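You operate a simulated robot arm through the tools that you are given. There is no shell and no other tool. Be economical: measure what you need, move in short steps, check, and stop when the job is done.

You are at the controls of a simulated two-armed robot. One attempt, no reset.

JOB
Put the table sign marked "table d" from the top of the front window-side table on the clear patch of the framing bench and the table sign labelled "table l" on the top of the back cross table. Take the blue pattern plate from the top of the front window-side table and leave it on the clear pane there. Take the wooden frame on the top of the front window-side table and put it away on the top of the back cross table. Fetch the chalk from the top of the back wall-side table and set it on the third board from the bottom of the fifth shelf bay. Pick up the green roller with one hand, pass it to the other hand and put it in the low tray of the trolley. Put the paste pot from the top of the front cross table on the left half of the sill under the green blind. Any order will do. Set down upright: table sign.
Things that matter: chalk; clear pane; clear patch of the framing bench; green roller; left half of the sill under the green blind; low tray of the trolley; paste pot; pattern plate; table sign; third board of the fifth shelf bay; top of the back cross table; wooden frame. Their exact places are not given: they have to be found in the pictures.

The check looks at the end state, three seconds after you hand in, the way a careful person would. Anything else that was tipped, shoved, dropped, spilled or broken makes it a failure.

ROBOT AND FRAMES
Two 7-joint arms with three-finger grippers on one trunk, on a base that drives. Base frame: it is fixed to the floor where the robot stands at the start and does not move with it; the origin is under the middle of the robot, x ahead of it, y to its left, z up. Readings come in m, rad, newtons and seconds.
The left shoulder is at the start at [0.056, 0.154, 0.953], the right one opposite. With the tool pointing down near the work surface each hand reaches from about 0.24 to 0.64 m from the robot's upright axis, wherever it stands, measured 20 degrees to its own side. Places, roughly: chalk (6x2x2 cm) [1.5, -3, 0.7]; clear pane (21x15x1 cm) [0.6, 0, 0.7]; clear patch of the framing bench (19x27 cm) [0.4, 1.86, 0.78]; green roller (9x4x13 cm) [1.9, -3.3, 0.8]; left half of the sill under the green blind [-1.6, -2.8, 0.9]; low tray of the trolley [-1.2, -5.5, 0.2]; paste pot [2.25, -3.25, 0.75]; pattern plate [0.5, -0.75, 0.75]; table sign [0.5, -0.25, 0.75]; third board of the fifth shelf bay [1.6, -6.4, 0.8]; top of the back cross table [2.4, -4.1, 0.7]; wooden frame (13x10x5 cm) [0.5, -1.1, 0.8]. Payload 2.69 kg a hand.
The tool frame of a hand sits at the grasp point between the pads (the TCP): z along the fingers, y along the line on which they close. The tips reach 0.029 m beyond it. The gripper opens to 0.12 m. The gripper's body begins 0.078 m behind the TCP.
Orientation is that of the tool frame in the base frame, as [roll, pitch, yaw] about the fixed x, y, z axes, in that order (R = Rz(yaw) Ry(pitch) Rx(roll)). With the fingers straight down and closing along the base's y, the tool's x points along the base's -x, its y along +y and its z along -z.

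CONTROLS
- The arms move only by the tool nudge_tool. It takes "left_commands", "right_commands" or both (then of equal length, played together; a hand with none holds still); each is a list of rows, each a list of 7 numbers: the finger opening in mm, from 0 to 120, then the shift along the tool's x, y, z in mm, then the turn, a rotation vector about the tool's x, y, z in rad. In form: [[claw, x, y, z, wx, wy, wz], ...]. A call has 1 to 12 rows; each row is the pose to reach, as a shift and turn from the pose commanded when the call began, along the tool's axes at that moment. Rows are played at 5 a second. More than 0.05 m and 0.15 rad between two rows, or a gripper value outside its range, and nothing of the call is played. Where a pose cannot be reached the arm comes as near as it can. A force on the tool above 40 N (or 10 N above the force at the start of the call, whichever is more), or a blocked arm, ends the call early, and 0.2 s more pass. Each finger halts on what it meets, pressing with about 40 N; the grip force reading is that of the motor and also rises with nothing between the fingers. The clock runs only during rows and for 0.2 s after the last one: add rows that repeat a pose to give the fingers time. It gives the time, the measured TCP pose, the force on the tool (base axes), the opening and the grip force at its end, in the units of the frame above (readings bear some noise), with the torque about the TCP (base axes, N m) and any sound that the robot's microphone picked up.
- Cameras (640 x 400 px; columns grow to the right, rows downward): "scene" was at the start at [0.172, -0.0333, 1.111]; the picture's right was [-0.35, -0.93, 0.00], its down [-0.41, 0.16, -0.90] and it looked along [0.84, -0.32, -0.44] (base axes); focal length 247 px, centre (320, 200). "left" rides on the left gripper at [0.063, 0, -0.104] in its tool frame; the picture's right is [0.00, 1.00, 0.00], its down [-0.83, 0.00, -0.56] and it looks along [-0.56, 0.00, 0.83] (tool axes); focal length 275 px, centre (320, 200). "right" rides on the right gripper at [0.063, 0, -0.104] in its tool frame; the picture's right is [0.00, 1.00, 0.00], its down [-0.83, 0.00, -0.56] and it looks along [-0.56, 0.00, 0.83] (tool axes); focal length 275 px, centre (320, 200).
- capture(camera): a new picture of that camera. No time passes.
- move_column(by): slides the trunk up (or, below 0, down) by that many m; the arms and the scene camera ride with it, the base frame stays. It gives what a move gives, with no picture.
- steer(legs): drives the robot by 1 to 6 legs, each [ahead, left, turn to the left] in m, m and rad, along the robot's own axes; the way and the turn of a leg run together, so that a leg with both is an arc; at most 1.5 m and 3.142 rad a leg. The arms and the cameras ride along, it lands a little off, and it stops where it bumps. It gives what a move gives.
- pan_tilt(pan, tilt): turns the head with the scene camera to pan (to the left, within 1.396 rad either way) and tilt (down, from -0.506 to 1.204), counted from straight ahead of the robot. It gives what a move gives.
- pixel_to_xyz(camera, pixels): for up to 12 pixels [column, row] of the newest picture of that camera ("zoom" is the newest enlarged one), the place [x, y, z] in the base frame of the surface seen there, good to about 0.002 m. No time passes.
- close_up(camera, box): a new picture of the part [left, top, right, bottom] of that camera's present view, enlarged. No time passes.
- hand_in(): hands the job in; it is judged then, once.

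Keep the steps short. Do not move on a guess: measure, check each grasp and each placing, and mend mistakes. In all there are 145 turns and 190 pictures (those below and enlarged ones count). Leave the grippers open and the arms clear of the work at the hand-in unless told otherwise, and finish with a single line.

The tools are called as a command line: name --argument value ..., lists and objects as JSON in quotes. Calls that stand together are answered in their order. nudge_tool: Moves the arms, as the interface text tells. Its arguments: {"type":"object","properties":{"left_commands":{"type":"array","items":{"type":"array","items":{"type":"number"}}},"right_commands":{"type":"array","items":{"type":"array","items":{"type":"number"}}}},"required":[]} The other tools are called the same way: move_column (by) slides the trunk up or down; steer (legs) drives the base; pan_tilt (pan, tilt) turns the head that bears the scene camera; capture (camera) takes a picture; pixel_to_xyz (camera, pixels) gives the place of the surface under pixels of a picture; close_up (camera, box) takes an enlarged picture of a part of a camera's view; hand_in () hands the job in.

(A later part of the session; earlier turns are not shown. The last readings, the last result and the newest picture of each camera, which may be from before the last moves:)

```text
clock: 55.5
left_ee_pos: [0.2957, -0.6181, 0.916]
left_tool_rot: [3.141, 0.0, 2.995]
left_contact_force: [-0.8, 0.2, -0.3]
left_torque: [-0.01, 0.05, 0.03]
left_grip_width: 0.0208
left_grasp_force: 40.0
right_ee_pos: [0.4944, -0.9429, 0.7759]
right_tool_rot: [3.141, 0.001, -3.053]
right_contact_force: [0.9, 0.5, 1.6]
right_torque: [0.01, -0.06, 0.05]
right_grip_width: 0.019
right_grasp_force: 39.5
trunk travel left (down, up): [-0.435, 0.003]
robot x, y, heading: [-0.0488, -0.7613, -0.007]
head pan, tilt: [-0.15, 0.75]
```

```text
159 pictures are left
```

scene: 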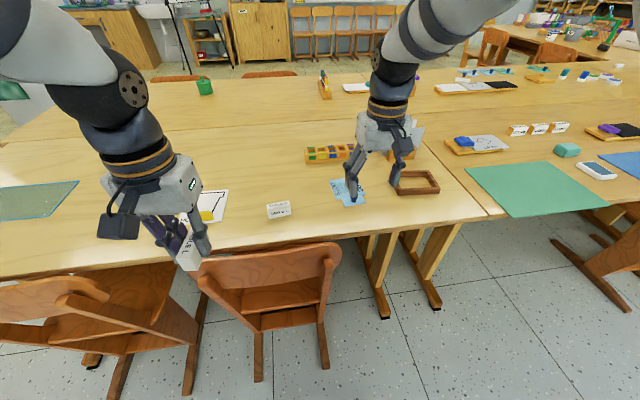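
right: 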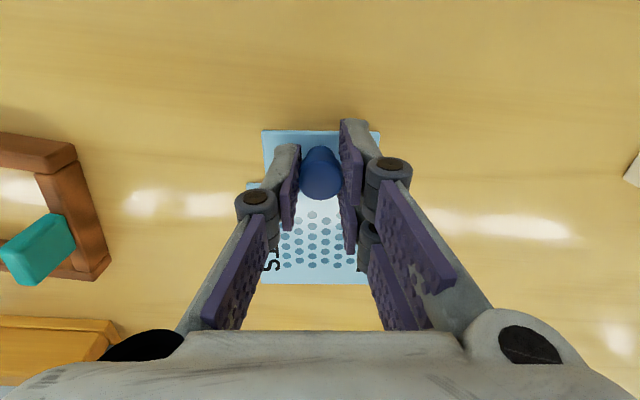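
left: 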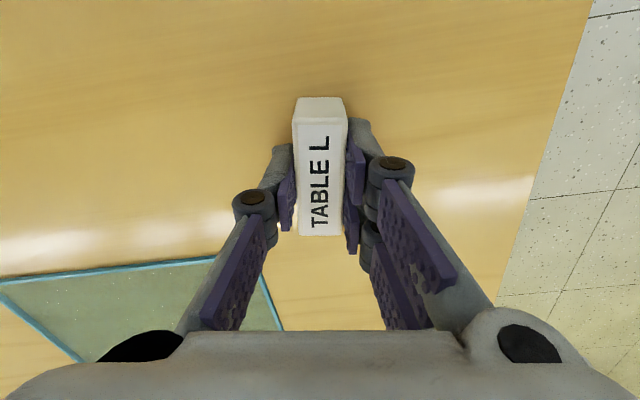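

The knob is held (19 mm). I'll lift while drawing back a little, then sidestep left so the knob comes in front of the pane.

nudge_tool --right_commands '[[5, 0, 0, -30, 0, 0, 0], [5, 20, 0, -60, 0, 0, 0], [5, 50, 0, -90, 0, 0, 0], [5, 50, 0, -90, 0, 0, 0]]'

steer --legs '[[0.0, 0.9, 0.005], [0.055, 0, 0]]'

capture --camera "right"

capture --camera "scene"

```text
clock: 56.5
left_ee_pos: [0.2955, -0.6177, 0.9148]
left_tool_rot: [-3.14, -0.001, 2.994]
left_contact_force: [-0.4, 0.0, -0.1]
left_torque: [0.03, 0.0, -0.01]
left_grip_width: 0.0205
left_grasp_force: 39.7
right_ee_pos: [0.4456, -0.9476, 0.8649]
right_tool_rot: [-3.141, 0.001, -3.055]
right_contact_force: [0.2, 0.2, -0.4]
right_torque: [0.03, 0.05, -0.01]
right_grip_width: 0.019
right_grasp_force: 39.8
trunk travel left (down, up): [-0.435, 0.003]
robot x, y, heading: [-0.0459, -0.7604, -0.006]
head pan, tilt: [-0.15, 0.75]
```

```text
clock: 64.3
left_ee_pos: [0.3538, 0.275, 0.9155]
left_tool_rot: [-3.141, 0.0, 2.994]
left_contact_force: [-0.3, 0.9, -0.4]
left_torque: [0.01, 0.04, 0.03]
left_grip_width: 0.0205
left_grasp_force: 40.3
right_ee_pos: [0.503, -0.0554, 0.8657]
right_tool_rot: [-3.141, 0.002, -3.056]
right_contact_force: [0.1, -0.3, -1.1]
right_torque: [0.02, 0.01, 0.02]
right_grip_width: 0.0191
right_grasp_force: 40.1
trunk travel left (down, up): [-0.435, 0.003]
robot x, y, heading: [0.0106, 0.1293, -0.006]
head pan, tilt: [-0.15, 0.75]
```

```text
158 pictures are left
```

right: 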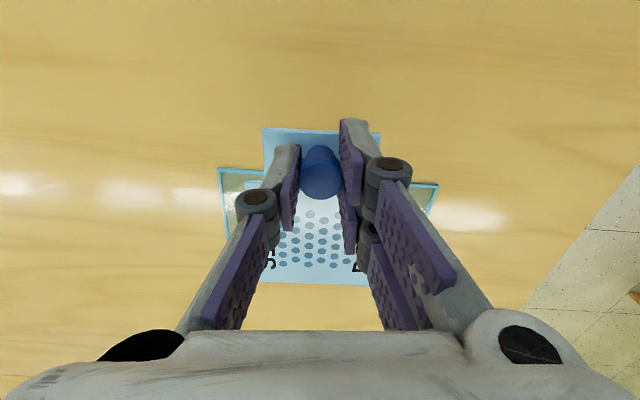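

```text
157 pictures are left
```

scene: 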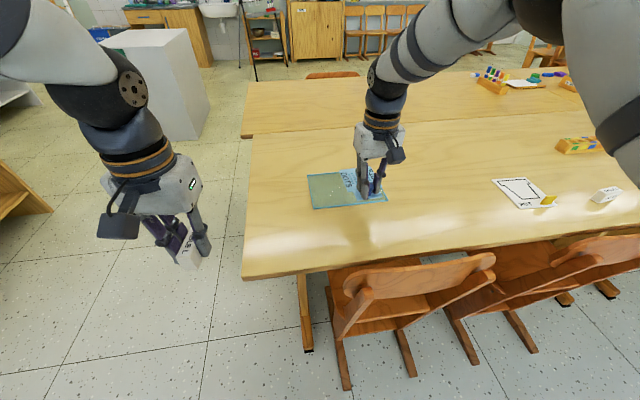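

I'll measure the held plate's corners and the pane.

pixel_to_xyz --camera "right" --pixels '[[265, 133], [377, 134], [290, 281], [360, 284], [270, 200], [320, 280], [221, 171], [436, 187], [320, 165]]'

pixel_to_xyz --camera "scene" --pixels '[[308, 175], [314, 208], [386, 202]]'

```text
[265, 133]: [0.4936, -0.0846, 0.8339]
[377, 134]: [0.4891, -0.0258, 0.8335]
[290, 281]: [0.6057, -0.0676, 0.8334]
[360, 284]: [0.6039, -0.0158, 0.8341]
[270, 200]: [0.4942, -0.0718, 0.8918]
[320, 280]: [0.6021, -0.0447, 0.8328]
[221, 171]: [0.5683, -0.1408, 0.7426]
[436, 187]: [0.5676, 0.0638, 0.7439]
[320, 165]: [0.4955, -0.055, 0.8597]
```

```text
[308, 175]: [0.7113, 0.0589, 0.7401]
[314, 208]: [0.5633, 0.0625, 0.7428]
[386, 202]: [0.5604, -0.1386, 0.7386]
```

The plate is 4.4° off and its centre is 46 mm beyond the knob. I'll lower the trunk 5 cm, then extend and square up above the pane (TCP target 0.599,-0.037).

move_column --by -0.05

nudge_tool --right_commands '[[5, -35, 4, 0, 0, 0, 0.03], [5, -70, 8, 0, 0, 0, 0.06], [5, -97, 10, 0, 0, 0, 0.076], [5, -97, 10, 0, 0, 0, 0.076]]'

capture --camera "right"

```text
clock: 65.2
left_ee_pos: [0.3538, 0.2763, 0.8658]
left_tool_rot: [3.141, 0.002, 2.995]
left_contact_force: [-0.5, -0.1, -0.3]
left_torque: [0.0, -0.01, -0.04]
left_grip_width: 0.0206
left_grasp_force: 39.9
right_ee_pos: [0.5013, -0.0554, 0.8169]
right_tool_rot: [-3.141, 0.004, -3.058]
right_contact_force: [-0.3, 0.0, -0.6]
right_torque: [0.02, 0.03, 0.02]
right_grip_width: 0.019
right_grasp_force: 40.3
trunk travel left (down, up): [-0.385, 0.053]
robot x, y, heading: [0.0114, 0.1287, -0.008]
head pan, tilt: [-0.15, 0.75]
```

```text
clock: 66.2
left_ee_pos: [0.3532, 0.2758, 0.8652]
left_tool_rot: [-3.141, 0.001, 2.993]
left_contact_force: [0.0, 0.4, -0.6]
left_torque: [-0.02, 0.02, 0.01]
left_grip_width: 0.0208
left_grasp_force: 40.0
right_ee_pos: [0.5971, -0.0357, 0.8153]
right_tool_rot: [3.141, 0.001, -3.134]
right_contact_force: [-0.6, -0.1, -1.5]
right_torque: [-0.02, -0.03, -0.02]
right_grip_width: 0.0191
right_grasp_force: 39.7
trunk travel left (down, up): [-0.385, 0.053]
robot x, y, heading: [0.0089, 0.1324, -0.005]
head pan, tilt: [-0.15, 0.75]
```

```text
156 pictures are left
```

right: 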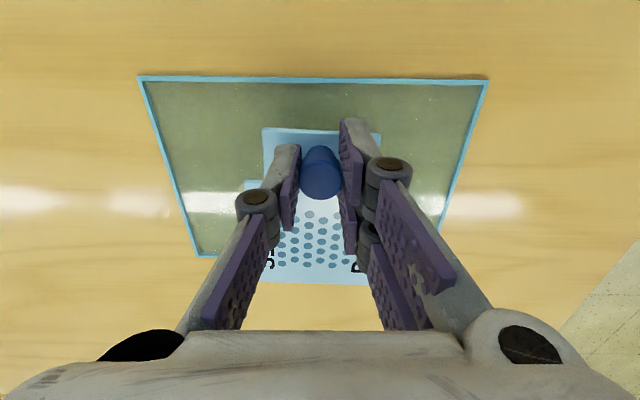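

It is centred over the pane. I'll lower 34 mm until the plate rests, then look.

nudge_tool --right_commands '[[5, 0, 0, 20, 0, 0, 0], [5, 0, 0, 31, 0, 0, 0], [5, 0, 0, 35, 0, 0, 0], [5, 0, 0, 35, 0, 0, 0]]'

capture --camera "right"

```text
clock: 67.2
left_ee_pos: [0.3539, 0.2754, 0.866]
left_tool_rot: [-3.14, -0.001, 2.994]
left_contact_force: [1.0, 0.1, 0.0]
left_torque: [0.06, -0.01, 0.02]
left_grip_width: 0.0208
left_grasp_force: 39.9
right_ee_pos: [0.5965, -0.0361, 0.7805]
right_tool_rot: [3.14, 0.001, -3.132]
right_contact_force: [-1.3, -0.3, -0.5]
right_torque: [0.0, 0.01, 0.01]
right_grip_width: 0.0188
right_grasp_force: 40.9
trunk travel left (down, up): [-0.385, 0.053]
robot x, y, heading: [0.0109, 0.1283, -0.006]
head pan, tilt: [-0.15, 0.75]
```

```text
155 pictures are left
```

right: 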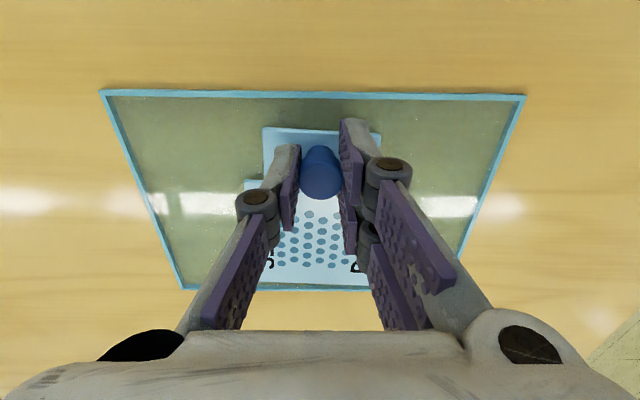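

No contact force yet, so I'll lower 2 mm more.

nudge_tool --right_commands '[[5, 0, 0, 1, 0, 0, 0], [5, 0, 0, 2, 0, 0, 0], [5, 0, 0, 2, 0, 0, 0]]'

pixel_to_xyz --camera "right" --pixels '[[275, 135], [320, 275], [240, 120], [170, 289], [480, 150]]'

```text
clock: 68.0
left_ee_pos: [0.3529, 0.2768, 0.8653]
left_tool_rot: [3.141, 0.0, 2.992]
left_contact_force: [-0.3, -0.6, -0.9]
left_torque: [-0.04, 0.0, -0.02]
left_grip_width: 0.0208
left_grasp_force: 39.6
right_ee_pos: [0.5973, -0.0374, 0.7797]
right_tool_rot: [3.142, 0.002, -3.131]
right_contact_force: [0.4, 0.1, 1.3]
right_torque: [0.07, -0.18, 0.04]
right_grip_width: 0.0189
right_grasp_force: 40.0
trunk travel left (down, up): [-0.385, 0.053]
robot x, y, heading: [0.0119, 0.1334, -0.006]
head pan, tilt: [-0.15, 0.75]
```

```text
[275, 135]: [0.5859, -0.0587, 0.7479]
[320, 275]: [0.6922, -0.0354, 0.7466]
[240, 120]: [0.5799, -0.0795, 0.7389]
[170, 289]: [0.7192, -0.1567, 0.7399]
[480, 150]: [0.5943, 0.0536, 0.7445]
```

The torque shows contact. I'll release and rise.

nudge_tool --right_commands '[[30, 0, 0, 0, 0, 0, 0], [50, 0, 0, 0, 0, 0, 0], [50, 0, 0, 0, 0, 0, 0], [50, 0, 0, -40, 0, 0, 0], [50, 30, 0, -75, 0, 0, 0], [70, 75, 0, -80, 0, 0, 0]]'

capture --camera "right"

```text
clock: 69.4
left_ee_pos: [0.3538, 0.2767, 0.8658]
left_tool_rot: [-3.141, 0.0, 2.993]
left_contact_force: [-0.7, -0.3, 0.2]
left_torque: [0.03, 0.01, 0.01]
left_grip_width: 0.0208
left_grasp_force: 39.6
right_ee_pos: [0.5202, -0.0373, 0.8599]
right_tool_rot: [-3.139, 0.001, -3.132]
right_contact_force: [-0.2, 0.3, -0.2]
right_torque: [0.0, -0.06, -0.02]
right_grip_width: 0.0698
right_grasp_force: 0.0
trunk travel left (down, up): [-0.385, 0.053]
robot x, y, heading: [0.0103, 0.1318, -0.005]
head pan, tilt: [-0.15, 0.75]
```

```text
154 pictures are left
```

right: 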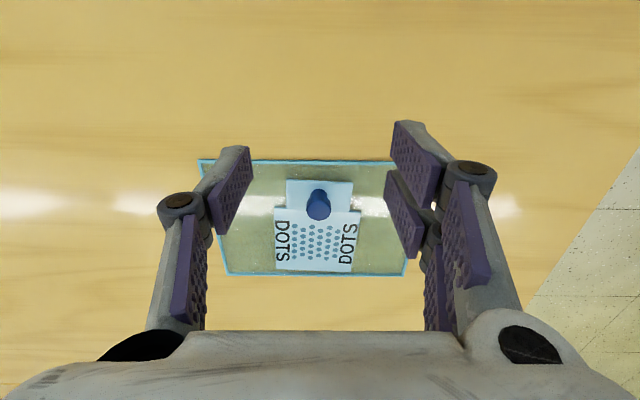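

The plate lies flat on the pane. Next is the wooden frame, so I'll sidestep right to y ≈ -0.95 and look.

steer --legs '[[-0.06, 0, 0.005], [0, -1.08, 0]]'

capture --camera "right"

```text
clock: 78.4
left_ee_pos: [0.2964, -0.785, 0.8657]
left_tool_rot: [3.141, 0.0, 3.004]
left_contact_force: [0.7, -0.1, -0.1]
left_torque: [0.03, 0.02, 0.01]
left_grip_width: 0.0208
left_grasp_force: 40.2
right_ee_pos: [0.4673, -1.0966, 0.8611]
right_tool_rot: [3.141, 0.002, -3.12]
right_contact_force: [-0.1, 0.8, -0.3]
right_torque: [-0.02, -0.01, -0.02]
right_grip_width: 0.0702
right_grasp_force: 0.1
trunk travel left (down, up): [-0.385, 0.053]
robot x, y, heading: [-0.0455, -0.9349, 0.006]
head pan, tilt: [-0.15, 0.75]
```

```text
153 pictures are left
```

right: 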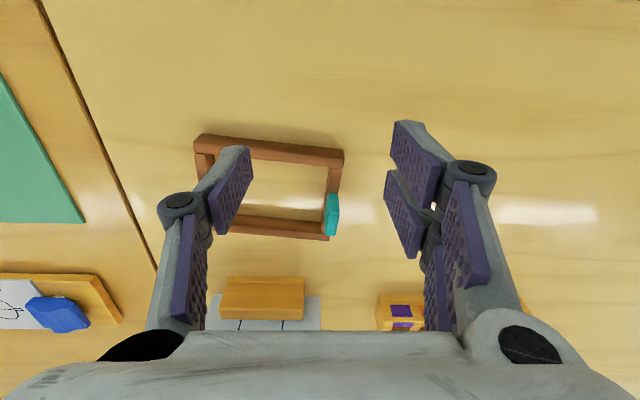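

I'll enlarge and measure the frame and its teal grip tab.

close_up --camera "right" --box '[180, 120, 380, 250]'

pixel_to_xyz --camera "right" --pixels '[[332, 197], [332, 215], [332, 233], [326, 215], [338, 215], [197, 142], [342, 155], [330, 239], [331, 178], [270, 145], [270, 230], [339, 225]]'

```text
3.08 times, centred on (280, 185) of right
```

zoom: 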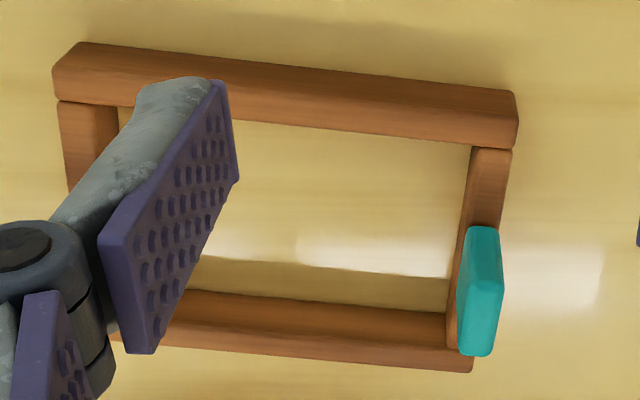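

```text
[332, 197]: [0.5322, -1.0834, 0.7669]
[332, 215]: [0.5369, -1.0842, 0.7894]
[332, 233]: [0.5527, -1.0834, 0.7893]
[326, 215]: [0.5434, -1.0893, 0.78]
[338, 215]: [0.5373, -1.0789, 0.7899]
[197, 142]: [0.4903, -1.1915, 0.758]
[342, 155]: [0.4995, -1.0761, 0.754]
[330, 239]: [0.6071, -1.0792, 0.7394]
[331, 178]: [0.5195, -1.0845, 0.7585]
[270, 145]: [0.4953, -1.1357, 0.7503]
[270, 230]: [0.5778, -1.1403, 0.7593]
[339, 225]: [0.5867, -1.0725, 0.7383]
```

The tab is centred at (0.544,-1.084), top z 0.7895, on a rail with top z 0.7585. The right hand will grip it at TCP z 0.790, turned 0.10 rad to match the frame.

nudge_tool --right_commands '[[60, -38, 5, 0, 0, 0, 0.05], [50, -77, 11, 0, 0, 0, 0.1], [50, -77, 11, 40, 0, 0, 0.1], [50, -77, 11, 65, 0, 0, 0.1], [50, -77, 11, 70.5, 0, 0, 0.1], [50, -77, 11, 70.5, 0, 0, 0.1]]'

capture --camera "right"

```text
clock: 79.8
left_ee_pos: [0.2961, -0.7854, 0.8647]
left_tool_rot: [3.141, 0.001, 3.006]
left_contact_force: [0.5, -0.3, 0.0]
left_torque: [-0.01, 0.01, -0.01]
left_grip_width: 0.0208
left_grasp_force: 39.9
right_ee_pos: [0.5424, -1.083, 0.7874]
right_tool_rot: [3.141, 0.003, 3.064]
right_contact_force: [-0.2, -0.1, -0.2]
right_torque: [-0.03, 0.01, -0.03]
right_grip_width: 0.0501
right_grasp_force: 0.1
trunk travel left (down, up): [-0.385, 0.053]
robot x, y, heading: [-0.0437, -0.9319, 0.007]
head pan, tilt: [-0.15, 0.75]
```

```text
151 pictures are left
```

right: 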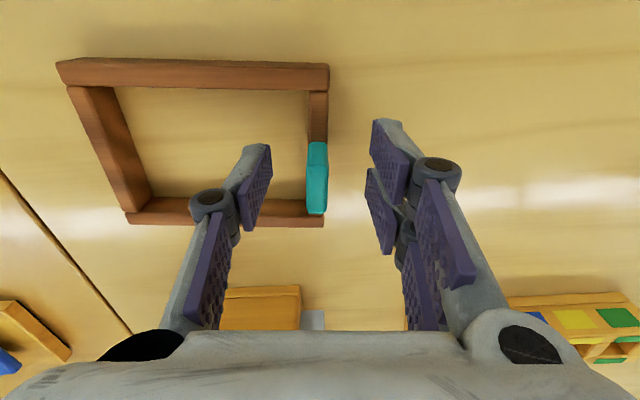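

nudge_tool --right_commands '[[50, -1, 0, -3, 0, 0, 0], [3, -1, 0, -3, 0, 0, 0], [3, -1, 0, -3, 0, 0, 0], [3, -1, 0, -3, 0, 0, 0], [3, -1, 0, -20, 0, 0, 0], [3, -1, 0, -55, 0, 0, 0], [3, -1, 0, -75, 0, 0, 0]]'

capture --camera "right"

```text
clock: 81.4
left_ee_pos: [0.2948, -0.7868, 0.8664]
left_tool_rot: [3.141, -0.001, 3.006]
left_contact_force: [-0.1, 0.5, -0.7]
left_torque: [-0.01, 0.03, -0.01]
left_grip_width: 0.0206
left_grasp_force: 40.0
right_ee_pos: [0.5454, -1.0848, 0.8649]
right_tool_rot: [3.142, 0.002, 3.062]
right_contact_force: [0.1, 1.6, 0.2]
right_torque: [0.02, 0.01, 0.02]
right_grip_width: 0.009
right_grasp_force: 36.2
trunk travel left (down, up): [-0.385, 0.053]
robot x, y, heading: [-0.0446, -0.932, 0.009]
head pan, tilt: [-0.15, 0.75]
```

```text
150 pictures are left
```

right: 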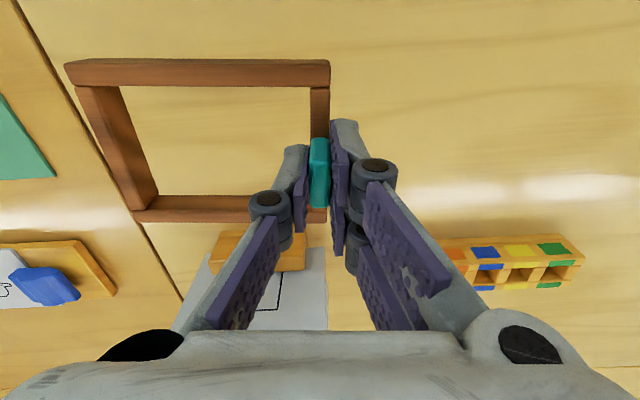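

The frame hangs level in the right hand. I'll raise the trunk, tuck the hand, back out to the aisle and turn right to look at the room.

nudge_tool --right_commands '[[3, 40, 0, -20, 0, 0, 0], [3, 85, 0, -20, 0, 0, 0], [3, 130, 0, -20, 0, 0, 0]]'

move_column --by 0.05

steer --legs '[[-0.35, 0, 0], [0, 0, -1.1]]'

pan_tilt --pan 0 --tilt 0.3

capture --camera "scene"

```text
clock: 82.2
left_ee_pos: [0.2955, -0.786, 0.8661]
left_tool_rot: [-3.14, 0.003, 3.006]
left_contact_force: [0.0, -0.3, 0.1]
left_torque: [0.0, -0.01, 0.01]
left_grip_width: 0.0209
left_grasp_force: 39.8
right_ee_pos: [0.4137, -1.0728, 0.8877]
right_tool_rot: [3.14, 0.005, 3.062]
right_contact_force: [0.3, -0.7, -0.9]
right_torque: [-0.02, -0.06, -0.02]
right_grip_width: 0.009
right_grasp_force: 36.2
trunk travel left (down, up): [-0.385, 0.053]
robot x, y, heading: [-0.0425, -0.929, 0.005]
head pan, tilt: [-0.15, 0.75]
```

```text
clock: 83.2
left_ee_pos: [0.2963, -0.7849, 0.9149]
left_tool_rot: [-3.14, -0.001, 3.006]
left_contact_force: [0.2, 0.0, -1.0]
left_torque: [0.01, -0.02, 0.0]
left_grip_width: 0.0206
left_grasp_force: 40.3
right_ee_pos: [0.4158, -1.0746, 0.9329]
right_tool_rot: [3.141, -0.001, 3.063]
right_contact_force: [0.3, 0.2, -0.5]
right_torque: [0.03, -0.01, 0.0]
right_grip_width: 0.0093
right_grasp_force: 36.9
trunk travel left (down, up): [-0.435, 0.003]
robot x, y, heading: [-0.0435, -0.9342, 0.001]
head pan, tilt: [-0.15, 0.75]
```

```text
clock: 88.2
left_ee_pos: [-0.1108, -1.1761, 0.9153]
left_tool_rot: [-3.141, -0.001, 1.889]
left_contact_force: [0.4, 0.0, -0.2]
left_torque: [-0.01, 0.01, -0.02]
left_grip_width: 0.0206
left_grasp_force: 40.1
right_ee_pos: [-0.3184, -1.4109, 0.9341]
right_tool_rot: [3.141, 0.0, 1.944]
right_contact_force: [0.6, 0.9, -0.6]
right_torque: [0.01, 0.0, -0.02]
right_grip_width: 0.009
right_grasp_force: 36.8
trunk travel left (down, up): [-0.435, 0.003]
robot x, y, heading: [-0.3895, -0.9349, -1.111]
head pan, tilt: [-0.15, 0.75]
```

```text
clock: 89.1
left_ee_pos: [-0.1104, -1.1758, 0.9165]
left_tool_rot: [-3.14, 0.0, 1.889]
left_contact_force: [-0.1, -0.5, -0.5]
left_torque: [-0.03, 0.02, -0.02]
left_grip_width: 0.0209
left_grasp_force: 40.4
right_ee_pos: [-0.3175, -1.4103, 0.934]
right_tool_rot: [3.141, 0.002, 1.944]
right_contact_force: [0.5, 0.7, -0.4]
right_torque: [0.02, -0.01, -0.02]
right_grip_width: 0.0091
right_grasp_force: 36.6
trunk travel left (down, up): [-0.435, 0.003]
robot x, y, heading: [-0.3918, -0.9368, -1.107]
head pan, tilt: [0.0, 0.3]
```

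```text
149 pictures are left
```

scene: 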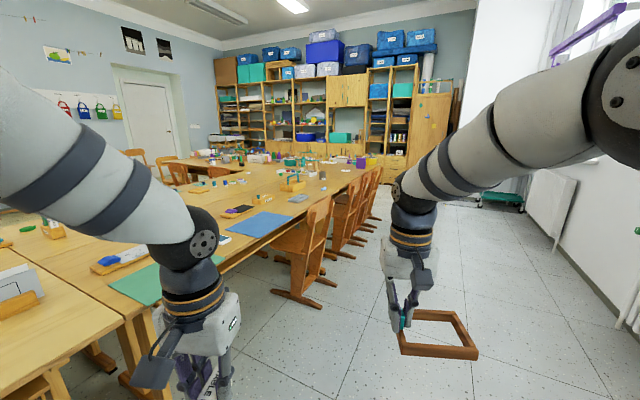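

close_up --camera "scene" --box '[140, 130, 420, 305]'

pixel_to_xyz --camera "zoom" --pixels '[[490, 90], [330, 65], [200, 100], [100, 75], [165, 130], [255, 130], [420, 340], [480, 280], [530, 225], [300, 72], [400, 75], [60, 60]]'

```text
2.29 times, centred on (280, 218) of scene
```

zoom: 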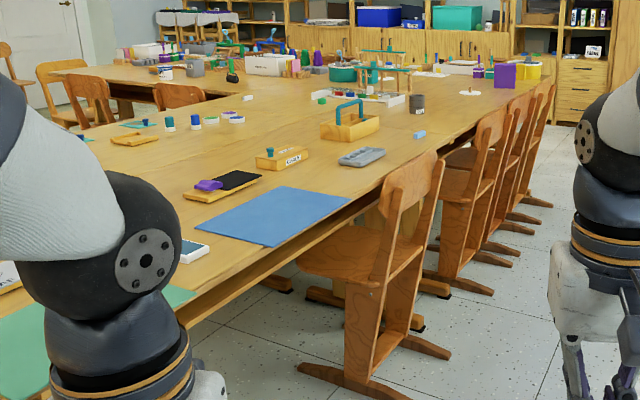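

```text
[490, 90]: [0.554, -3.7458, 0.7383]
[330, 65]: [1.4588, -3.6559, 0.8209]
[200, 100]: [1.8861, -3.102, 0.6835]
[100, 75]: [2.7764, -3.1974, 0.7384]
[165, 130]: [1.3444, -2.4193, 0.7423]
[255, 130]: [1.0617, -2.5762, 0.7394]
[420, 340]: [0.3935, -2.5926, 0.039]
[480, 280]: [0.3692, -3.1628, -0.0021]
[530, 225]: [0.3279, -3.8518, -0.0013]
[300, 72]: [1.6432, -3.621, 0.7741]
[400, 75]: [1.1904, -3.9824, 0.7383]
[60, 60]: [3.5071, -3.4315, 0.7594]
```

The tables form one long block: the window-side row runs down to y ≈ -4.3, with the cross tables extending to x ≈ 3. I'll drive down the window aisle at x ≈ -0.45.

steer --legs '[[0, 0, -0.464], [1.5, 0, 0], [1.5, 0, 0]]'

pan_tilt --pan 0.3 --tilt 0.35

capture --camera "scene"

```text
clock: 104.9
left_ee_pos: [-0.2905, -4.267, 0.9157]
left_tool_rot: [3.141, 0.001, 1.413]
left_contact_force: [0.2, 0.6, 0.0]
left_torque: [-0.02, 0.01, -0.02]
left_grip_width: 0.0207
left_grasp_force: 40.3
right_ee_pos: [-0.5822, -4.3793, 0.9344]
right_tool_rot: [3.141, 0.001, 1.468]
right_contact_force: [0.2, -0.4, -0.6]
right_torque: [-0.02, -0.03, -0.02]
right_grip_width: 0.0091
right_grasp_force: 36.6
trunk travel left (down, up): [-0.435, 0.003]
robot x, y, heading: [-0.4293, -3.9207, -1.587]
head pan, tilt: [0.0, 0.3]
```

```text
clock: 105.7
left_ee_pos: [-0.2909, -4.2663, 0.9149]
left_tool_rot: [-3.141, -0.001, 1.412]
left_contact_force: [-0.9, -0.3, 0.3]
left_torque: [0.02, -0.02, 0.02]
left_grip_width: 0.0206
left_grasp_force: 39.9
right_ee_pos: [-0.5838, -4.3799, 0.9351]
right_tool_rot: [3.141, 0.001, 1.468]
right_contact_force: [-0.2, 0.5, 0.5]
right_torque: [-0.01, -0.02, -0.02]
right_grip_width: 0.009
right_grasp_force: 36.6
trunk travel left (down, up): [-0.435, 0.003]
robot x, y, heading: [-0.4315, -3.9195, -1.587]
head pan, tilt: [0.3, 0.351]
```

```text
147 pictures are left
```

scene: 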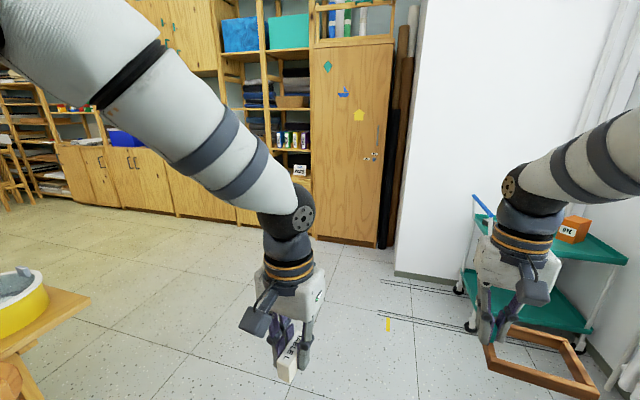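

pixel_to_xyz --camera "scene" --pixels '[[88, 297], [20, 350], [30, 295], [470, 328], [458, 292], [395, 275], [320, 235], [180, 213], [480, 230], [30, 190], [70, 198], [590, 350]]'

```text
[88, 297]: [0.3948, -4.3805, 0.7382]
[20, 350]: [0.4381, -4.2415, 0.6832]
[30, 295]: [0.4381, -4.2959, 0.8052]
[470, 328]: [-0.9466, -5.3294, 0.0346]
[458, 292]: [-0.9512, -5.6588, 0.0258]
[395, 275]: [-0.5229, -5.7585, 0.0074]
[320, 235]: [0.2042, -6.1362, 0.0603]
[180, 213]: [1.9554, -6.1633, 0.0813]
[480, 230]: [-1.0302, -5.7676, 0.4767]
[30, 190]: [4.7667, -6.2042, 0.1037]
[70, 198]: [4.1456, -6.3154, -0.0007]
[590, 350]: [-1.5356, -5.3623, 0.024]
```

The table end is at y -4.38 and the cabinets are at y -6.15. I'll go to y ≈ -5.2, turn left to face +x, advance and look at the back cross table.

steer --legs '[[1.25, 0, 0], [0, 0, 1.587], [1.2, 0, 0]]'

pan_tilt --pan 0.55 --tilt 0.35

capture --camera "scene"

```text
clock: 121.8
left_ee_pos: [1.0731, -5.0559, 0.916]
left_tool_rot: [3.141, -0.001, 3.011]
left_contact_force: [0.8, 0.2, 0.1]
left_torque: [0.03, -0.02, 0.04]
left_grip_width: 0.0209
left_grasp_force: 40.1
right_ee_pos: [1.1929, -5.3447, 0.934]
right_tool_rot: [-3.142, 0.002, 3.064]
right_contact_force: [0.6, 0.3, -1.1]
right_torque: [0.03, -0.04, -0.04]
right_grip_width: 0.0089
right_grasp_force: 36.5
trunk travel left (down, up): [-0.435, 0.003]
robot x, y, heading: [0.7324, -5.203, 0.006]
head pan, tilt: [0.3, 0.351]
```

```text
clock: 122.5
left_ee_pos: [1.0745, -5.0558, 0.9157]
left_tool_rot: [-3.14, 0.0, 3.008]
left_contact_force: [0.0, -0.3, -0.6]
left_torque: [-0.03, -0.01, -0.03]
left_grip_width: 0.0206
left_grasp_force: 40.2
right_ee_pos: [1.1946, -5.3439, 0.9341]
right_tool_rot: [-3.141, 0.001, 3.064]
right_contact_force: [-0.7, -0.3, -0.6]
right_torque: [0.05, -0.03, 0.03]
right_grip_width: 0.0088
right_grasp_force: 37.0
trunk travel left (down, up): [-0.435, 0.003]
robot x, y, heading: [0.7375, -5.2067, 0.014]
head pan, tilt: [0.55, 0.351]
```

```text
146 pictures are left
```

scene: 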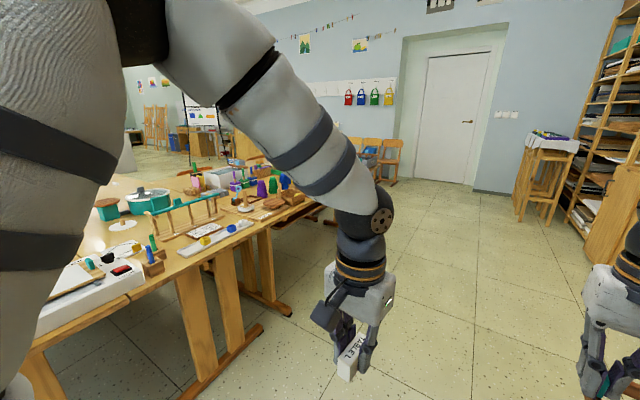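

There are no chairs on the back side. I'll enlarge the cross table.

close_up --camera "scene" --box '[60, 130, 340, 305]'

pixel_to_xyz --camera "scene" --pixels '[[146, 288], [215, 250], [270, 228], [318, 208], [130, 240], [250, 215], [290, 200], [190, 240], [230, 185], [120, 215], [160, 230], [285, 312]]'

```text
2.29 times, centred on (200, 218) of scene
```

zoom: 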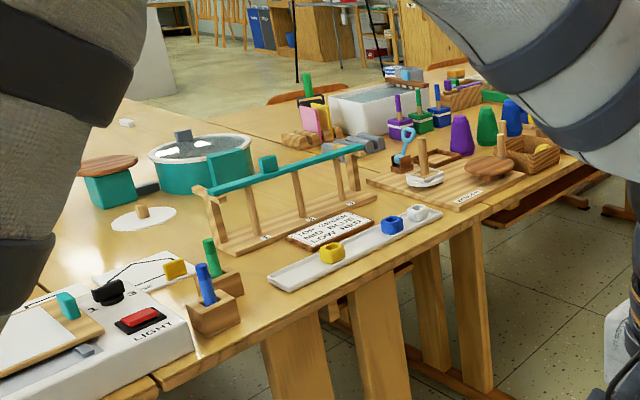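

```text
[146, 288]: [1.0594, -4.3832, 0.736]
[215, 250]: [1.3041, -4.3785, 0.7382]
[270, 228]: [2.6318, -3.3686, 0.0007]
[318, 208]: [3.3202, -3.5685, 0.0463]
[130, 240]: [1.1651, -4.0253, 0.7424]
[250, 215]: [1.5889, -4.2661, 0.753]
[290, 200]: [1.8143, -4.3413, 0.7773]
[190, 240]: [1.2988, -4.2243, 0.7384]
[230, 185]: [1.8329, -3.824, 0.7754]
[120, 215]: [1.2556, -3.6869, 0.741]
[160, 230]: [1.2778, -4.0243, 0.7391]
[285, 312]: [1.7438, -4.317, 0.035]
```

The left arm hides the far part. I'll go further and face the table.

steer --legs '[[1.4, 0, -0.01], [0, 0, 1.2]]'

pan_tilt --pan 0 --tilt 0.4

capture --camera "scene"

```text
clock: 132.5
left_ee_pos: [2.1318, -4.8313, 0.9161]
left_tool_rot: [-3.141, 0.0, -2.112]
left_contact_force: [0.5, 0.9, -0.4]
left_torque: [0.03, 0.0, -0.01]
left_grip_width: 0.0207
left_grasp_force: 40.1
right_ee_pos: [2.4433, -4.8344, 0.9355]
right_tool_rot: [3.141, 0.002, -2.054]
right_contact_force: [-1.0, 0.3, -0.8]
right_torque: [-0.01, 0.02, 0.03]
right_grip_width: 0.009
right_grasp_force: 36.9
trunk travel left (down, up): [-0.435, 0.003]
robot x, y, heading: [2.1345, -5.202, 1.175]
head pan, tilt: [0.55, 0.351]
```

```text
clock: 133.4
left_ee_pos: [2.1305, -4.8312, 0.9147]
left_tool_rot: [3.141, 0.003, -2.111]
left_contact_force: [0.1, -0.4, -0.4]
left_torque: [0.03, 0.0, -0.02]
left_grip_width: 0.0208
left_grasp_force: 40.5
right_ee_pos: [2.443, -4.8339, 0.9348]
right_tool_rot: [3.141, 0.001, -2.056]
right_contact_force: [-0.3, -0.4, -0.8]
right_torque: [0.0, 0.04, 0.02]
right_grip_width: 0.0089
right_grasp_force: 36.5
trunk travel left (down, up): [-0.435, 0.003]
robot x, y, heading: [2.1315, -5.2035, 1.176]
head pan, tilt: [0.0, 0.4]
```

```text
144 pictures are left
```

scene: 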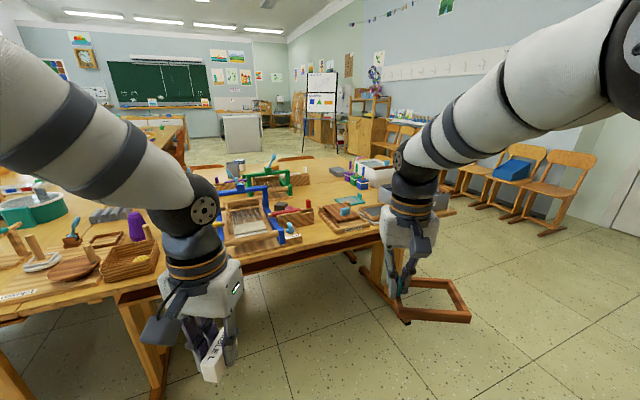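

close_up --camera "scene" --box '[180, 130, 460, 305]'

pixel_to_xyz --camera "scene" --pixels '[[240, 262], [385, 235], [455, 212], [310, 245], [320, 190], [340, 185], [300, 200], [305, 235], [350, 175], [290, 165], [395, 195], [280, 253]]'

```text
2.29 times, centred on (320, 218) of scene
```

zoom: 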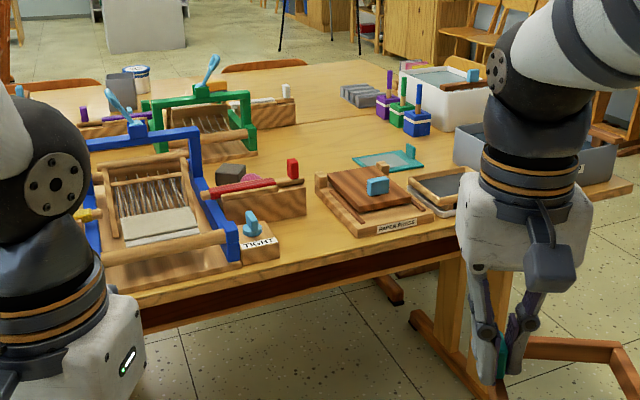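

```text
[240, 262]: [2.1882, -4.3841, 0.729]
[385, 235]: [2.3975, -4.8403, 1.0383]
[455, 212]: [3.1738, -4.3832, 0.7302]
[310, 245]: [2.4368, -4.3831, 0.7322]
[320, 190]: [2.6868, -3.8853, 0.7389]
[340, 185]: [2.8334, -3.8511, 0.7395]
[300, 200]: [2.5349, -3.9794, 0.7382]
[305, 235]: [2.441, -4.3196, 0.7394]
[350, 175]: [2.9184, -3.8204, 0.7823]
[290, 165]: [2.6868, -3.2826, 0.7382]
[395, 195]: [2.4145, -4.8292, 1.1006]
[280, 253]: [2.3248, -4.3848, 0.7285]
```

The table is crowded. I'll move nearer, face it squarely, and look down for a free spot big enough for the frame and the sign.

steer --legs '[[0, 0, 0.395], [0.2, -0.35, 0]]'

pan_tilt --pan 0 --tilt 0.6

capture --camera "scene"

```text
clock: 137.8
left_ee_pos: [2.3379, -4.6637, 0.9161]
left_tool_rot: [-3.141, 0.0, -1.728]
left_contact_force: [-0.8, 0.6, 0.0]
left_torque: [0.01, 0.0, 0.02]
left_grip_width: 0.0207
left_grasp_force: 40.2
right_ee_pos: [2.6313, -4.5511, 0.9349]
right_tool_rot: [3.142, 0.002, -1.672]
right_contact_force: [0.2, 0.1, 0.2]
right_torque: [0.0, 0.01, 0.01]
right_grip_width: 0.009
right_grasp_force: 36.5
trunk travel left (down, up): [-0.435, 0.003]
robot x, y, heading: [2.4789, -5.0101, 1.554]
head pan, tilt: [0.0, 0.4]
```

```text
clock: 138.6
left_ee_pos: [2.3401, -4.6644, 0.9155]
left_tool_rot: [-3.14, 0.0, -1.728]
left_contact_force: [0.2, -0.3, 0.6]
left_torque: [0.03, -0.01, 0.01]
left_grip_width: 0.0205
left_grasp_force: 40.5
right_ee_pos: [2.6316, -4.5511, 0.9353]
right_tool_rot: [3.141, 0.002, -1.671]
right_contact_force: [0.3, -0.7, -0.2]
right_torque: [0.02, -0.03, 0.0]
right_grip_width: 0.0092
right_grasp_force: 36.8
trunk travel left (down, up): [-0.435, 0.003]
robot x, y, heading: [2.4784, -5.0097, 1.56]
head pan, tilt: [0.0, 0.6]
```

```text
142 pictures are left
```

scene: 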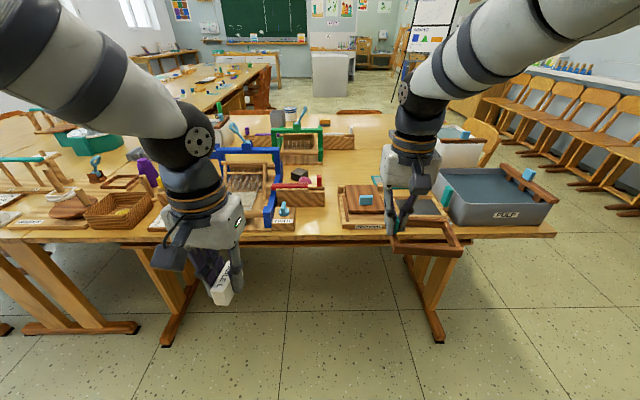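

close_up --camera "scene" --box '[220, 110, 460, 260]'

pixel_to_xyz --camera "zoom" --pixels '[[290, 290], [300, 320], [200, 310], [330, 230], [290, 140], [350, 160], [320, 340], [340, 300], [80, 310], [300, 200], [370, 230], [310, 270]]'

capture --camera "right"

capture --camera "left"

```text
2.67 times, centred on (340, 185) of scene
```

zoom: 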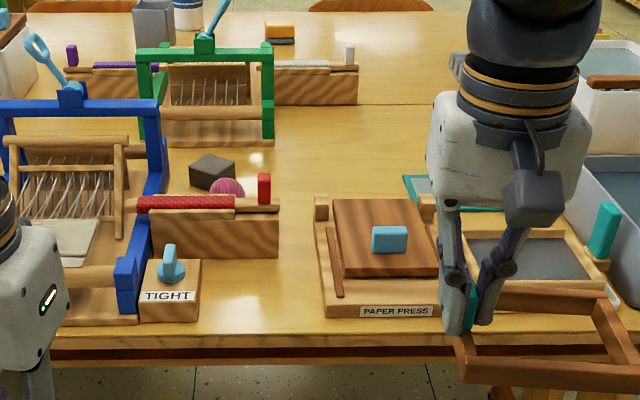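

```text
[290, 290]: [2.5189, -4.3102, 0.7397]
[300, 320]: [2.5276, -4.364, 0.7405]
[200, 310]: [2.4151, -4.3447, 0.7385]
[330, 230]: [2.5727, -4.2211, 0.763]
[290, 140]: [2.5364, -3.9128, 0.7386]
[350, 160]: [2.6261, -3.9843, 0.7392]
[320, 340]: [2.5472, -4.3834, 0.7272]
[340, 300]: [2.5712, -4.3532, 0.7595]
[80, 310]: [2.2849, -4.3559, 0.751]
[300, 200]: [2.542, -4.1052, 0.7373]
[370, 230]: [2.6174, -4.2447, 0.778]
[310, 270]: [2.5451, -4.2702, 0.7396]
```

```text
140 pictures are left
```

right: 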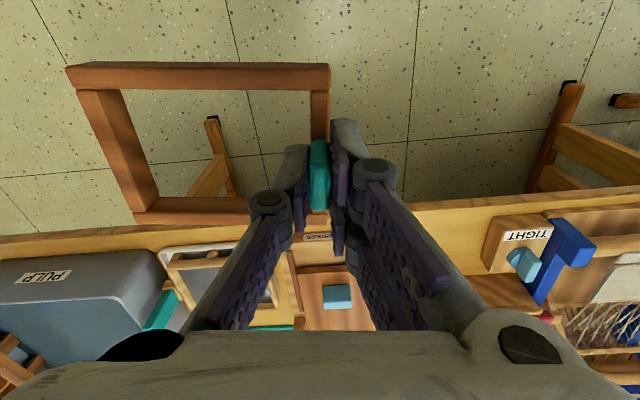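

```text
139 pictures are left
```

left: 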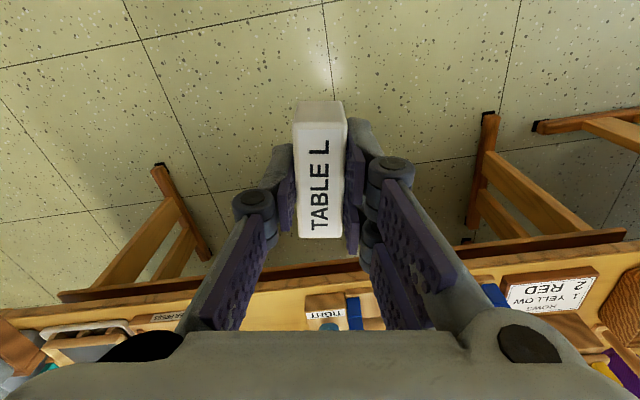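

Free table near the front edge is small, so I need to know how close the base may come. I'll look down at the base and the table edge.

pan_tilt --pan 0 --tilt 1.2

capture --camera "scene"

pixel_to_xyz --camera "scene" --pixels '[[320, 395], [320, 360], [320, 330], [320, 300], [280, 380], [380, 380]]'

```text
clock: 139.6
left_ee_pos: [2.3398, -4.6652, 0.9154]
left_tool_rot: [-3.141, 0.002, -1.728]
left_contact_force: [-0.2, 0.2, 0.3]
left_torque: [-0.02, -0.01, 0.02]
left_grip_width: 0.0208
left_grasp_force: 40.2
right_ee_pos: [2.6306, -4.551, 0.9352]
right_tool_rot: [-3.14, 0.001, -1.672]
right_contact_force: [0.0, 0.1, -0.1]
right_torque: [0.0, 0.01, 0.03]
right_grip_width: 0.0091
right_grasp_force: 37.3
trunk travel left (down, up): [-0.435, 0.003]
robot x, y, heading: [2.4809, -5.0073, 1.559]
head pan, tilt: [0.0, 1.201]
```

```text
138 pictures are left
```

scene: 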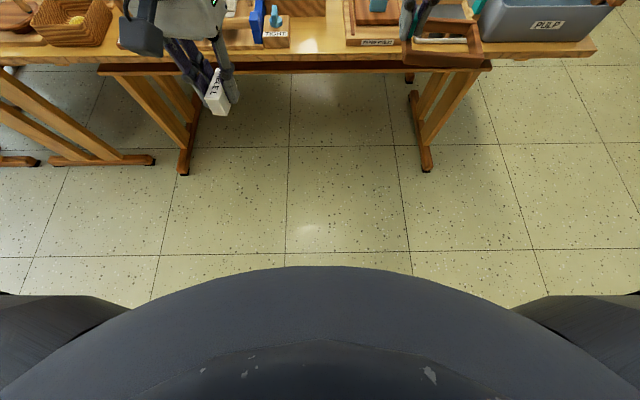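

```text
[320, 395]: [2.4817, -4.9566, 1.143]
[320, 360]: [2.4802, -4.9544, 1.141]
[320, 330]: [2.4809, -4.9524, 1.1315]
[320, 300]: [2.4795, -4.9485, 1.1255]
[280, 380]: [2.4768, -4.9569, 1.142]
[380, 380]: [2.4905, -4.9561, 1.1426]
```

The front strip holds little, and the open space at y ≈ -3.9 to -4.1 needs the base nearer. I'll tilt the left hand so its camera looks back at my own base, to learn its footprint.

nudge_tool --left_commands '[[5, 0, 0, 0, 0, 0.14, 0], [5, 0, 0, 0, 0, 0.28, 0], [5, 0, 0, 0, 0, 0.42, 0], [5, 0, 0, 0, 0, 0.56, 0], [5, 0, 0, 0, 0, 0.7, 0], [5, 0, 0, 0, 0, 0.84, 0], [5, 0, 0, 0, 0, 0.84, 0]]'

capture --camera "left"

```text
clock: 141.2
left_ee_pos: [2.3401, -4.6654, 0.9155]
left_tool_rot: [-3.142, -0.839, -1.728]
left_contact_force: [0.3, -0.4, -0.8]
left_torque: [0.01, -0.01, -0.03]
left_grip_width: 0.0208
left_grasp_force: 40.1
right_ee_pos: [2.6303, -4.5515, 0.9356]
right_tool_rot: [-3.14, 0.004, -1.672]
right_contact_force: [0.4, 0.2, -0.2]
right_torque: [-0.01, -0.01, -0.01]
right_grip_width: 0.0091
right_grasp_force: 37.2
trunk travel left (down, up): [-0.435, 0.003]
robot x, y, heading: [2.4779, -5.0107, 1.558]
head pan, tilt: [0.0, 1.201]
```

```text
137 pictures are left
```

left: 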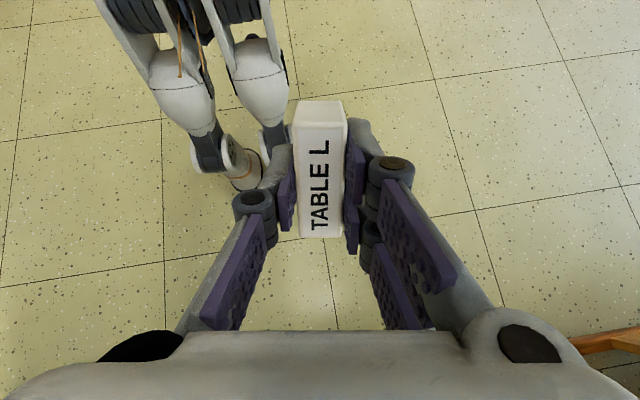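

The base is two slim legs. I'll measure how far they reach forward.

pixel_to_xyz --camera "left" --pixels '[[245, 180], [250, 170], [205, 150], [180, 90], [255, 80], [275, 140], [190, 30], [240, 30], [140, 10]]'

```text
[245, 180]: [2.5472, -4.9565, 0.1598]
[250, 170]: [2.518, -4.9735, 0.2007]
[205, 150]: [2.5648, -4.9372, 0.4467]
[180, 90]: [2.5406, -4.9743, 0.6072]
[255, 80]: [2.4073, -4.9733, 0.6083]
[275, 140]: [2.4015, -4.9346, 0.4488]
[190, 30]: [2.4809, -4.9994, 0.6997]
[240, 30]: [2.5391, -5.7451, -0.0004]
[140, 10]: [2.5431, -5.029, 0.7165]
```

The legs reach only about 0.08 m ahead of the axis, so I can stand close to the table. I'll restore the left wrist, lift both hands, and move over for a better view of the table top.

nudge_tool --left_commands '[[5, 0, 0, 0, 0, -0.14, 0], [5, 0, 0, 0, 0, -0.28, 0], [5, 0, 0, 0, 0, -0.42, 0], [5, 0, 0, 0, 0, -0.56, 0], [5, 0, 0, 0, 0, -0.7, 0], [5, 0, 0, 0, 0, -0.84, 0], [5, 0, 0, 0, 0, -0.84, 0]]' --right_commands '[[3, 0, 0, -30, 0, 0, 0], [3, 0, 0, -60, 0, 0, 0], [3, 40, 0, -80, 0, 0, 0], [3, 80, 0, -80, 0, 0, 0], [3, 120, 0, -80, 0, 0, 0], [3, 120, 0, -80, 0, 0, 0], [3, 120, 0, -80, 0, 0, 0]]'

steer --legs '[[0.13, -0.14, 0.015]]'

pan_tilt --pan -0.05 --tilt 0.75

capture --camera "scene"

```text
clock: 142.8
left_ee_pos: [2.3401, -4.6635, 0.9157]
left_tool_rot: [3.14, 0.001, -1.727]
left_contact_force: [-0.9, -0.1, 0.0]
left_torque: [0.0, -0.01, -0.01]
left_grip_width: 0.0209
left_grasp_force: 40.2
right_ee_pos: [2.6195, -4.6691, 1.0144]
right_tool_rot: [-3.141, 0.002, -1.671]
right_contact_force: [0.4, -0.4, 0.3]
right_torque: [0.01, 0.01, 0.01]
right_grip_width: 0.0091
right_grasp_force: 36.6
trunk travel left (down, up): [-0.435, 0.003]
robot x, y, heading: [2.4795, -5.0041, 1.556]
head pan, tilt: [0.0, 1.201]
```

```text
clock: 144.5
left_ee_pos: [2.4788, -4.5326, 0.9153]
left_tool_rot: [-3.141, 0.0, -1.717]
left_contact_force: [-0.8, -0.6, -0.9]
left_torque: [0.01, 0.03, -0.03]
left_grip_width: 0.0207
left_grasp_force: 40.2
right_ee_pos: [2.7588, -4.534, 1.0144]
right_tool_rot: [3.141, 0.001, -1.66]
right_contact_force: [-0.5, 0.1, 0.5]
right_torque: [-0.03, 0.04, 0.02]
right_grip_width: 0.0092
right_grasp_force: 36.4
trunk travel left (down, up): [-0.435, 0.003]
robot x, y, heading: [2.6205, -4.8753, 1.574]
head pan, tilt: [0.0, 1.201]
```

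```text
clock: 145.4
left_ee_pos: [2.478, -4.5327, 0.9155]
left_tool_rot: [-3.139, 0.001, -1.718]
left_contact_force: [-0.6, 0.7, -0.6]
left_torque: [-0.01, 0.01, 0.0]
left_grip_width: 0.0208
left_grasp_force: 40.1
right_ee_pos: [2.7584, -4.5347, 1.015]
right_tool_rot: [3.14, 0.002, -1.66]
right_contact_force: [0.3, 1.1, -0.4]
right_torque: [-0.01, 0.04, -0.01]
right_grip_width: 0.0091
right_grasp_force: 36.4
trunk travel left (down, up): [-0.435, 0.003]
robot x, y, heading: [2.6271, -4.8769, 1.566]
head pan, tilt: [-0.051, 0.75]
```

```text
136 pictures are left
```

scene: 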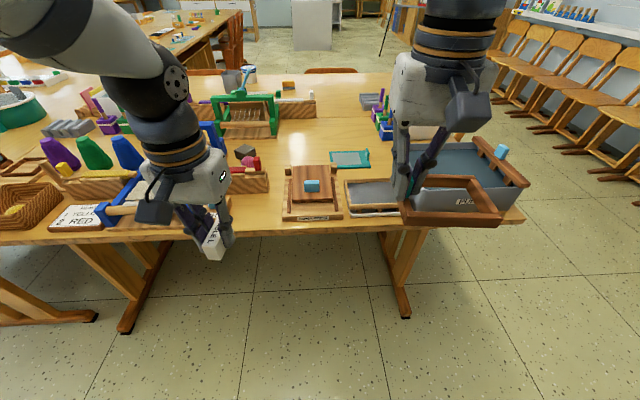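

pixel_to_xyz --camera "scene" --pixels '[[290, 155], [310, 160], [330, 160], [330, 145], [330, 125], [370, 145], [290, 135], [372, 130], [270, 200], [278, 230], [350, 165], [272, 165]]'

close_up --camera "scene" --box '[230, 90, 410, 240]'

```text
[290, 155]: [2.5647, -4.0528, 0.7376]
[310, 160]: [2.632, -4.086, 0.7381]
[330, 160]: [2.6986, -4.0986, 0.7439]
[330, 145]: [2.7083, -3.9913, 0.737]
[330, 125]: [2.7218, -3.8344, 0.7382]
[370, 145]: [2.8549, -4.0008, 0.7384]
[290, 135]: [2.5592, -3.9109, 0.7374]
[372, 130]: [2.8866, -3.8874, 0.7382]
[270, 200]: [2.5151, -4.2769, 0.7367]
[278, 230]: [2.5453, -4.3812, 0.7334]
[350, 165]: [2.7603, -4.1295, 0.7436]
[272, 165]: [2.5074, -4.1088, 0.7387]
```

```text
2.67 times, centred on (320, 165) of scene
```

zoom: 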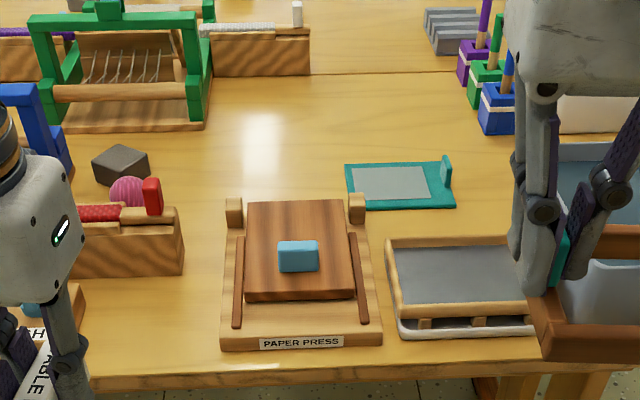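

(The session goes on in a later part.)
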